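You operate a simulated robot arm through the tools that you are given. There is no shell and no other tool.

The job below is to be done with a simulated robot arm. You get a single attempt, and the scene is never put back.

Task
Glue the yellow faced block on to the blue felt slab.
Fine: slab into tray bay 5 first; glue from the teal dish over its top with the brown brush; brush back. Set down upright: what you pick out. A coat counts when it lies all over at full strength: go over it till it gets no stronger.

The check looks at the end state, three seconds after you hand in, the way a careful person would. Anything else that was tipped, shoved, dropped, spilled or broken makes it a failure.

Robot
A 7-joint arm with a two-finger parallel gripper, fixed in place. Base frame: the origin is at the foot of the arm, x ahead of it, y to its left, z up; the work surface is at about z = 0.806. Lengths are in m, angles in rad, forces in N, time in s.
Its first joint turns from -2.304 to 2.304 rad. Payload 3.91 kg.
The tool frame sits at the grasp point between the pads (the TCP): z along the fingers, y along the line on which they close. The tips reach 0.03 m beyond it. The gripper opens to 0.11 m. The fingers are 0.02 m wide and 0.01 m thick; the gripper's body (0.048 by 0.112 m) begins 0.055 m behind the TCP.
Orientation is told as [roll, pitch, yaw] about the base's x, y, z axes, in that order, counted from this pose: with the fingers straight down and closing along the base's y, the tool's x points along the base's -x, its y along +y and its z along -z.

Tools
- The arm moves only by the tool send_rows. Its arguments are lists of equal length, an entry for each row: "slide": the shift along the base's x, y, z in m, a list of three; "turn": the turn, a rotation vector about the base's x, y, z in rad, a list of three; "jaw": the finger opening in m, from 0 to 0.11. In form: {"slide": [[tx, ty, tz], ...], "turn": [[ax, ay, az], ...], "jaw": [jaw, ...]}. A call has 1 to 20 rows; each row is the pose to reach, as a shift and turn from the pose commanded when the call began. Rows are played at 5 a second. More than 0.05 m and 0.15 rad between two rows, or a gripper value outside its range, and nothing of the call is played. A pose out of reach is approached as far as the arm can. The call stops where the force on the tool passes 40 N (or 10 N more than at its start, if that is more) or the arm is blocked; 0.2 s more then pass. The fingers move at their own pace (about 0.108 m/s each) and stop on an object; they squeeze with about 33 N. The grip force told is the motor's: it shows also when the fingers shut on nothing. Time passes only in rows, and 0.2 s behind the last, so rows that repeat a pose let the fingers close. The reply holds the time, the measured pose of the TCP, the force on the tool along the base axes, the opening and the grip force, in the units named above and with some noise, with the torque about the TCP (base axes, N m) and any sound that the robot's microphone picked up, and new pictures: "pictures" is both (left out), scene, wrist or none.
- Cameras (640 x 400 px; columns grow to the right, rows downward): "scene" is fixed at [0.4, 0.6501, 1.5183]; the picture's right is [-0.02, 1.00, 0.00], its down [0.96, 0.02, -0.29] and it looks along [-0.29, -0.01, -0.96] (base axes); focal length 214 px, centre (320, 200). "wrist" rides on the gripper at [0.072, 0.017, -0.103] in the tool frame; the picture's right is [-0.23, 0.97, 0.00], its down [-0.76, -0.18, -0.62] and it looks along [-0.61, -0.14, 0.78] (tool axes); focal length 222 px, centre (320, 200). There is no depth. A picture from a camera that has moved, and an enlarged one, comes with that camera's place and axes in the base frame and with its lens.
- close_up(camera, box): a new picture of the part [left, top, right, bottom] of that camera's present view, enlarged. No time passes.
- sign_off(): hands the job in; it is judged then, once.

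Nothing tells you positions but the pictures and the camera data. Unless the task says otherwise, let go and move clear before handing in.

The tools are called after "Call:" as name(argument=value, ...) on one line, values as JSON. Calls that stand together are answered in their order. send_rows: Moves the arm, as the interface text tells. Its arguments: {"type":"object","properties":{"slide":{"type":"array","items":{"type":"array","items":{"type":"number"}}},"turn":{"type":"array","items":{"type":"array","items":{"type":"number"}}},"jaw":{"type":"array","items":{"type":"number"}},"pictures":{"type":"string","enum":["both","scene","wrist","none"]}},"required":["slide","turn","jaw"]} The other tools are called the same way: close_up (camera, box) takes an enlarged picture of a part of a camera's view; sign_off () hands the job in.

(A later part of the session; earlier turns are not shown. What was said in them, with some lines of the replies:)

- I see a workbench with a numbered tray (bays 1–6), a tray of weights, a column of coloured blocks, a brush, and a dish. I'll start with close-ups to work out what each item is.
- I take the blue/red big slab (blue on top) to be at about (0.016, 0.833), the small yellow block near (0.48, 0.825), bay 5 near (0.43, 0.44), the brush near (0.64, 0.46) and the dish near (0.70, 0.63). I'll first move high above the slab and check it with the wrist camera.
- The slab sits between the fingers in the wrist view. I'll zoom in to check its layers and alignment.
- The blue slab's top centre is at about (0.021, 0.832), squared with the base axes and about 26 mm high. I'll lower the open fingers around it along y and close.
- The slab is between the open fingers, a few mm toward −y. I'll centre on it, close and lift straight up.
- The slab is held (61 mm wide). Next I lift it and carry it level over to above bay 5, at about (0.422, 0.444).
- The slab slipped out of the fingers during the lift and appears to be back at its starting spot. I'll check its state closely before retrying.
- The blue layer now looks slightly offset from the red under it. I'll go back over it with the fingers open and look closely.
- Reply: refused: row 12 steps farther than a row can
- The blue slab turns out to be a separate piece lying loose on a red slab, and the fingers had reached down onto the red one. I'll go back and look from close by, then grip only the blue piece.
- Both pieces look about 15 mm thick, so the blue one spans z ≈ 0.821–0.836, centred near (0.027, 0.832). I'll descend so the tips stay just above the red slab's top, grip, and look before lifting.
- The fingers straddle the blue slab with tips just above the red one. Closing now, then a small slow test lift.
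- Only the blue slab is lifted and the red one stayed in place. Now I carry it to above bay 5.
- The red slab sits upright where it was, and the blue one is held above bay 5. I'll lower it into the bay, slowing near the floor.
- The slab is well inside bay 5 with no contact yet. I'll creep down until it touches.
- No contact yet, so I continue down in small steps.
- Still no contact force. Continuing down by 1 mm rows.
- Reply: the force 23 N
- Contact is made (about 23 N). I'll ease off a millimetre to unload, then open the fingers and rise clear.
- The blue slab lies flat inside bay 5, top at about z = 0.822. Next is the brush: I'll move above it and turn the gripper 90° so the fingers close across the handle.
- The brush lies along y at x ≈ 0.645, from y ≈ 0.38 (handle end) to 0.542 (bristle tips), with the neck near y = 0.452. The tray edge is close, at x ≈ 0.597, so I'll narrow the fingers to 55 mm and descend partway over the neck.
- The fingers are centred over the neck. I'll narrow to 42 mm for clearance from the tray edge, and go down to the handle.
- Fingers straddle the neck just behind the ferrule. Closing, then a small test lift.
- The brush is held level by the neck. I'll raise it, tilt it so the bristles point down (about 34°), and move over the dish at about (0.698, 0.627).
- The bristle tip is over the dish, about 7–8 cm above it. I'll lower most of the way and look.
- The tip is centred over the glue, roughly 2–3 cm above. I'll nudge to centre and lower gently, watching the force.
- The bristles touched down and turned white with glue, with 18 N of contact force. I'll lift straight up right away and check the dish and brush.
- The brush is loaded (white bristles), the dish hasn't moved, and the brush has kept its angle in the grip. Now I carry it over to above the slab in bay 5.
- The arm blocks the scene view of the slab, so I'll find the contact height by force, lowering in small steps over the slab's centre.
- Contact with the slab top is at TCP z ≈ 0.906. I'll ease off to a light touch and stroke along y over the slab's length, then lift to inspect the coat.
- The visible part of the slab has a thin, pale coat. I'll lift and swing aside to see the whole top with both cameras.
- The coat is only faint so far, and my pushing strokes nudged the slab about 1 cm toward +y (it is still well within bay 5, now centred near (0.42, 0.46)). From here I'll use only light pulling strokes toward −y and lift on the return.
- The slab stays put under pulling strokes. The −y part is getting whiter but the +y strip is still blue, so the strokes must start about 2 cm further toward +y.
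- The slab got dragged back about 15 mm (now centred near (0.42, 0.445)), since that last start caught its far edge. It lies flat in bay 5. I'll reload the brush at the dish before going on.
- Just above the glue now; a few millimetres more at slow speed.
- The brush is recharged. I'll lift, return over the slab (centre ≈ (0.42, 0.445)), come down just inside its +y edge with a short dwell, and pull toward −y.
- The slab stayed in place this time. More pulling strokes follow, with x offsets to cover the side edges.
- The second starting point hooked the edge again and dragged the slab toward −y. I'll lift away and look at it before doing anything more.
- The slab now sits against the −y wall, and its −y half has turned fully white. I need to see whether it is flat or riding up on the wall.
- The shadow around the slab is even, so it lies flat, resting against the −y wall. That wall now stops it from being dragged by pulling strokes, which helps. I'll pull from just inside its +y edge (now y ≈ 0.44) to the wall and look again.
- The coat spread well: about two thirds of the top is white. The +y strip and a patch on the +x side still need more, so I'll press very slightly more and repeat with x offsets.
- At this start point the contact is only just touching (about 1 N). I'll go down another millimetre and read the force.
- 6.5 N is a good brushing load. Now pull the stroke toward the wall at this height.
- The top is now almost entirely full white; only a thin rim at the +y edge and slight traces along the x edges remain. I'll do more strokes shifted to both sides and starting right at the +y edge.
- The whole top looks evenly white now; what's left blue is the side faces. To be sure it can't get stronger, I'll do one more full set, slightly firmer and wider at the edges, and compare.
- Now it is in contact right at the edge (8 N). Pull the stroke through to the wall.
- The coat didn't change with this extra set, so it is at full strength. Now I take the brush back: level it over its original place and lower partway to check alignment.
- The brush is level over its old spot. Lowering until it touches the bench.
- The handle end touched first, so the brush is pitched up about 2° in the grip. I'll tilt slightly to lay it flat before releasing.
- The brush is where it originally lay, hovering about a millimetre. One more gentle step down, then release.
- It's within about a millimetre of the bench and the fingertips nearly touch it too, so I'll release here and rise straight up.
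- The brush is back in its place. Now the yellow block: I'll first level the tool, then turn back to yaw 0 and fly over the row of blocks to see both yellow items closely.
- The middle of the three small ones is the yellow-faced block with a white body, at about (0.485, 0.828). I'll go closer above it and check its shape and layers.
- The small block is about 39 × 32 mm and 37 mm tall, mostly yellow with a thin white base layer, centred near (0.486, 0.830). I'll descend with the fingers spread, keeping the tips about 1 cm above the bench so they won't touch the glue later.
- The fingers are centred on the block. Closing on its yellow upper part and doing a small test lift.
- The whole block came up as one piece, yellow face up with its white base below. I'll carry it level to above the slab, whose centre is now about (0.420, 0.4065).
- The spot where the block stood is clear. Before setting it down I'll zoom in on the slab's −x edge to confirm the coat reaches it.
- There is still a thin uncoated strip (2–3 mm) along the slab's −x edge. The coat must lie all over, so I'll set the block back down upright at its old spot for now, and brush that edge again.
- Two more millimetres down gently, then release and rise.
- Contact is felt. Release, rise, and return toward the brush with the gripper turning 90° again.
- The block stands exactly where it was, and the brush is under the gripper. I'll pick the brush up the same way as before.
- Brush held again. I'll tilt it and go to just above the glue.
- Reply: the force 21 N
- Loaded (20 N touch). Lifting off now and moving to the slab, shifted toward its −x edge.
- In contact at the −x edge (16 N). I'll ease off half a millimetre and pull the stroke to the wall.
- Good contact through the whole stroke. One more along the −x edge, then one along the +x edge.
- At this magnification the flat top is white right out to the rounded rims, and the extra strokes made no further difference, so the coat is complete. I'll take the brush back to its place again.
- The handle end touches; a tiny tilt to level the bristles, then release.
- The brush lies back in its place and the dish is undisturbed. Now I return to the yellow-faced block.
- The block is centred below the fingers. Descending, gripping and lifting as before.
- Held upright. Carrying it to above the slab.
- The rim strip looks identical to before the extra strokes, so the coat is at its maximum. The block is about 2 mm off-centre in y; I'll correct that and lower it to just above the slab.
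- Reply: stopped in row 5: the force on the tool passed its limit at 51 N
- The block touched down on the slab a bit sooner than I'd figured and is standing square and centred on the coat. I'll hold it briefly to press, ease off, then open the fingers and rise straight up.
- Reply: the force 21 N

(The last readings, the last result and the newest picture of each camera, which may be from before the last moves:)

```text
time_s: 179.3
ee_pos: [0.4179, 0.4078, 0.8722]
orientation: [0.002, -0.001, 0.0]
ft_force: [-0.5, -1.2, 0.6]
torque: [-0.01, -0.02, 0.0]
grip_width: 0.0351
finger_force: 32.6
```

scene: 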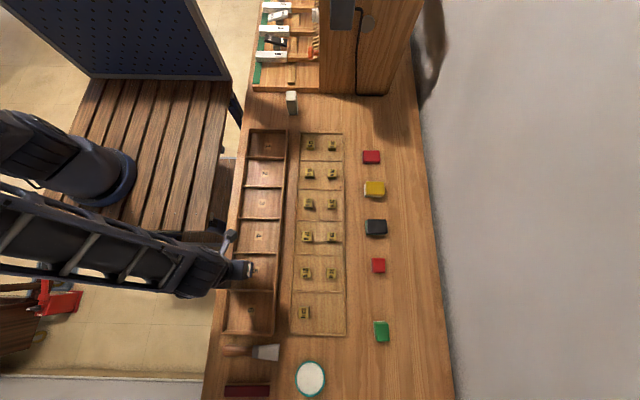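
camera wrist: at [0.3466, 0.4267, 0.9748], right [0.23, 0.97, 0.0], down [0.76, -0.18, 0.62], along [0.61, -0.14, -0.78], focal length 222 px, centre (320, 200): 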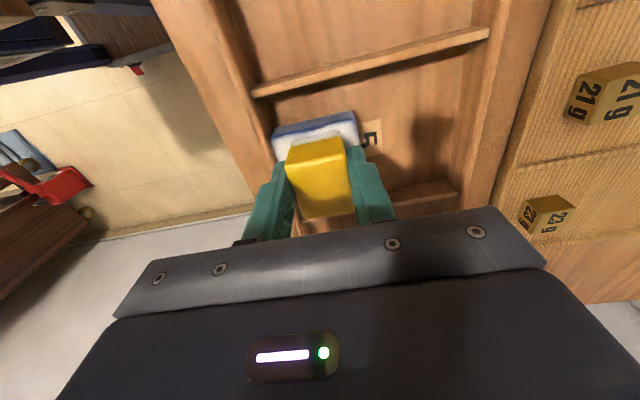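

Nearly unloaded. Opening the fingers now and rising.

Call:
send_rows(slide=[[0, 0, -0.0004], [0, 0, -0.0004], [0, 0, -0.0004], [0, 0, -0.0004], [0, 0, -0.0004], [0, 0, 0.01], [0, 0, 0.03], [0, 0, 0.06], [0, 0, 0.1], [0, 0, 0.13]], turn=[[0, 0, 0], [0, 0, 0], [0, 0, 0], [0, 0, 0], [0, 0, 0], [0, 0, 0], [0, 0, 0], [0, 0, 0], [0, 0, 0], [0, 0, 0]], jaw=[0, 0.036, 0.045, 0.055, 0.06, 0.06, 0.06, 0.06, 0.06, 0.06])

Call:
close_up(camera="wrist", box=[220, 40, 420, 200])

Call:
close_up(camera="scene", box=[212, 245, 282, 295])

```text
time_s: 181.5
ee_pos: [0.4217, 0.4074, 1.0023]
orientation: [0.002, -0.003, 0.001]
ft_force: [0.2, -0.1, -0.4]
torque: [-0.05, 0.0, 0.01]
grip_width: 0.0599
finger_force: 0.1
camera wrist: at [0.3484, 0.4252, 1.1049], right [0.23, 0.97, 0.0], down [0.76, -0.18, 0.62], along [0.61, -0.14, -0.78], focal length 222 px, centre (320, 200)
```

scene: 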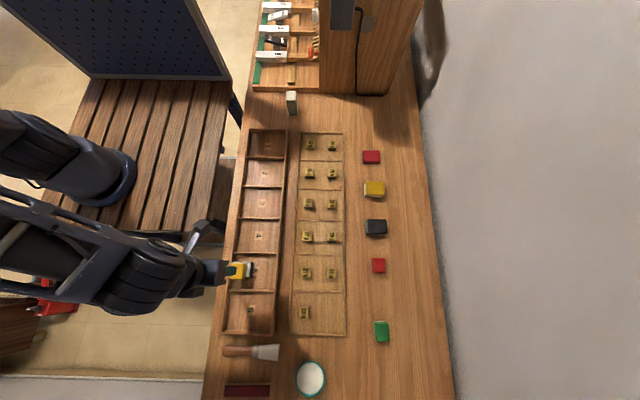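
wrist: 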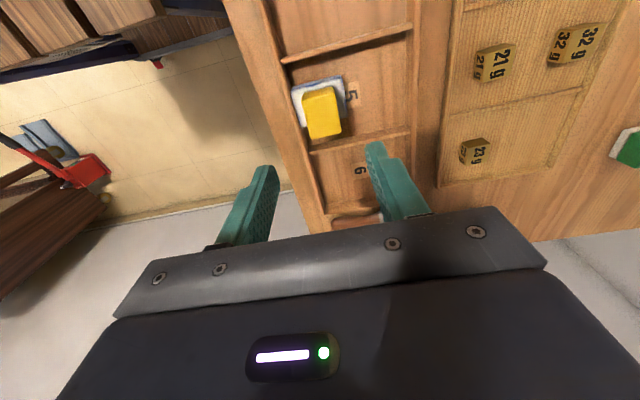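

```text
2.50 times, centred on (320, 120) of wrist
camera zoom: at [0.3484, 0.4252, 1.1049], right [0.23, 0.97, 0.0], down [0.76, -0.18, 0.62], along [0.61, -0.14, -0.78], focal length 555 px, centre (320, 400)
```

zoom: 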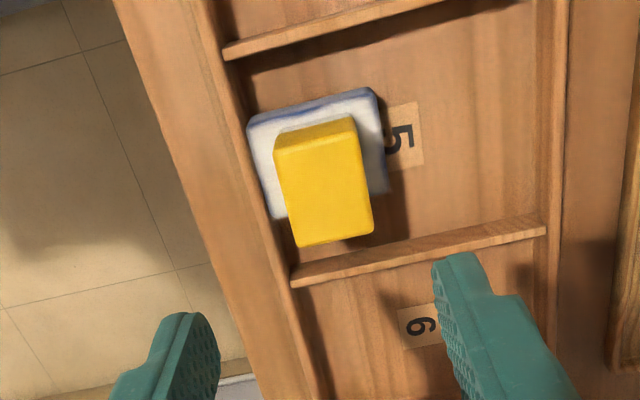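

```text
8.00 times, centred on (247, 270) of scene
camera zoom: at [0.4, 0.6501, 1.5183], right [-0.02, 1.0, 0.0], down [0.96, 0.02, -0.29], along [-0.29, -0.01, -0.96], focal length 1716 px, centre (904, -360)
```

zoom: 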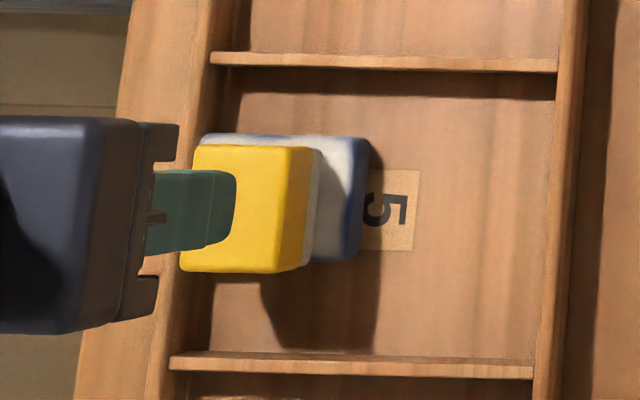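

The yellow-faced block stands upright on the coated slab in bay 5. I'll move the arm clear and inspect the whole scene before handing in.

Call:
send_rows(slide=[[0, 0, 0.03], [-0.01, 0.01, 0.06], [-0.03, 0.03, 0.08], [-0.055, 0.055, 0.1], [-0.08, 0.08, 0.12], [-0.105, 0.105, 0.135], [-0.13, 0.13, 0.15], [-0.157, 0.157, 0.16], [-0.184, 0.184, 0.17], [-0.211, 0.211, 0.18], [-0.238, 0.238, 0.185], [-0.265, 0.265, 0.19], [-0.288, 0.29, 0.19]], turn=[[0, 0, 0], [0, 0, 0], [0, 0, 0], [0, 0, 0], [0, 0, 0], [0, 0, 0], [0, 0, 0], [0, 0, 0], [0, 0, 0], [0, 0, 0], [0, 0, 0], [0, 0, 0], [0, 0, 0]], jaw=[0.08, 0.08, 0.08, 0.08, 0.08, 0.1, 0.11, 0.11, 0.11, 0.11, 0.11, 0.11, 0.11])

Call:
close_up(camera="scene", box=[212, 245, 282, 295])

Call:
close_up(camera="scene", box=[200, 310, 360, 400])

Call:
close_up(camera="scene", box=[340, 130, 420, 240])

Call:
close_up(camera="scene", box=[210, 120, 360, 340])

```text
time_s: 184.3
ee_pos: [0.1311, 0.6988, 1.1914]
orientation: [0.0, -0.001, 0.0]
ft_force: [0.5, 0.1, 0.1]
torque: [-0.01, 0.01, 0.0]
grip_width: 0.1098
finger_force: 0.1
camera wrist: at [0.059, 0.717, 1.2952], right [0.23, 0.97, 0.0], down [0.76, -0.18, 0.62], along [0.61, -0.14, -0.78], focal length 222 px, centre (320, 200)
```

scene: 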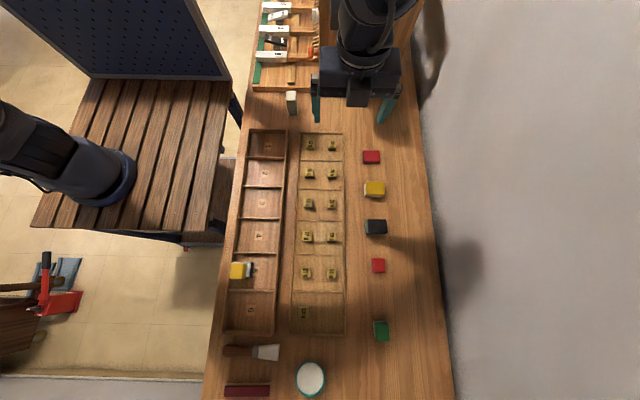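
wrist: 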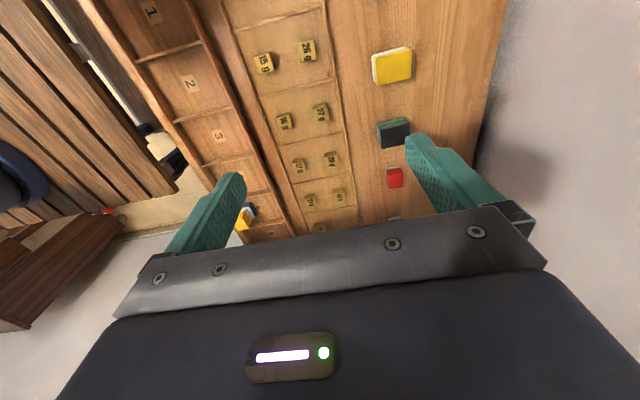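

```text
8.00 times, centred on (247, 270) of scene
camera zoom: at [0.4, 0.6501, 1.5183], right [-0.02, 1.0, 0.0], down [0.96, 0.02, -0.29], along [-0.29, -0.01, -0.96], focal length 1716 px, centre (904, -360)
```

zoom: 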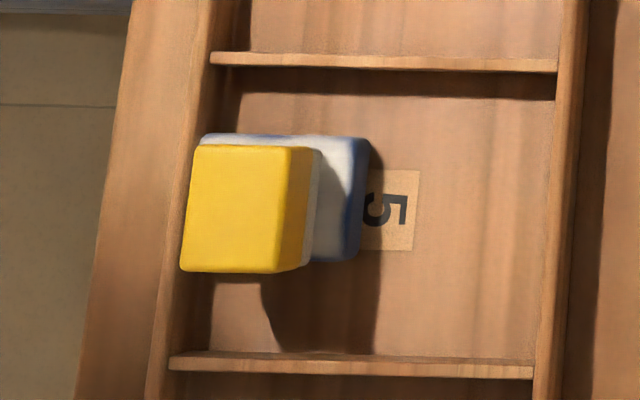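

```text
4.00 times, centred on (280, 355) of scene
camera zoom: at [0.4, 0.6501, 1.5183], right [-0.02, 1.0, 0.0], down [0.96, 0.02, -0.29], along [-0.29, -0.01, -0.96], focal length 858 px, centre (480, -420)
```

zoom: 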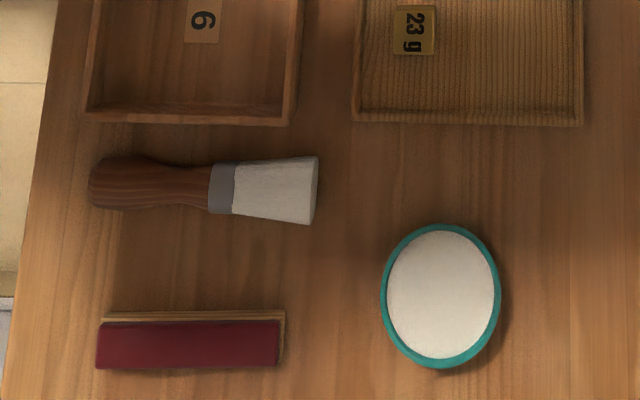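

```text
3.64 times, centred on (380, 185) of scene
camera zoom: at [0.4, 0.6501, 1.5183], right [-0.02, 1.0, 0.0], down [0.96, 0.02, -0.29], along [-0.29, -0.01, -0.96], focal length 780 px, centre (102, 254)
```

zoom: 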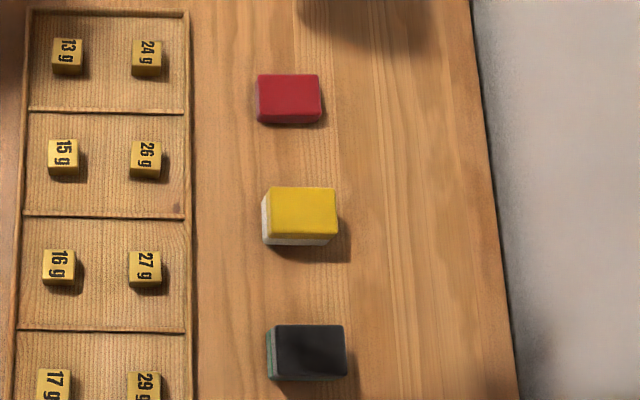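

```text
1.82 times, centred on (285, 230) of scene
camera zoom: at [0.4, 0.6501, 1.5183], right [-0.02, 1.0, 0.0], down [0.96, 0.02, -0.29], along [-0.29, -0.01, -0.96], focal length 390 px, centre (384, 146)
```

zoom: 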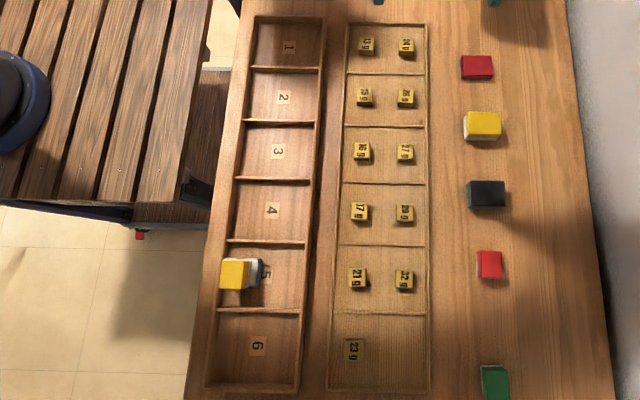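

All is in order: the blue felt slab lies in bay 5, fully coated. The yellow-faced block stands upright and centred on it. The brush and dish are in their places, and everything else stands as it was, apart from the red slab, which shifted a few millimetres in my first try. The arm is clear, so I'm handing in.

Call:
sign_off()

```text
The job is handed in.
```

The yellow-faced block now stands upright on the glued blue felt slab in tray bay 5, and I've handed the job in. I don't have the result of the check.

- **Slab:** it rests flat in bay 5, against the bay's −y wall. My first brush strokes pushed it there from the middle of the bay.
- **Coat:** I went over the top until it got no whiter. A thin blue line is still visible along parts of the rim; reloading the brush and doing more strokes along two of the edges didn't change it.
- **Block:** it is close to centred on the slab, yellow face up. It touched down harder than intended, about 51 N for a moment, but the block and slab looked undisturbed afterwards. I'd lifted it once before that, then put it back while I touched up the coat.
- **Brush:** it is back where it lay, with glue still on the bristles. The dish hasn't moved.
- **Red slab:** the blue slab turned out to be lying loose on a red one. My first grip caught both and slipped, so the red one is about 2–4 mm off its starting place, still upright.

I saw nothing else moved, tipped or spilled in the last pictures.
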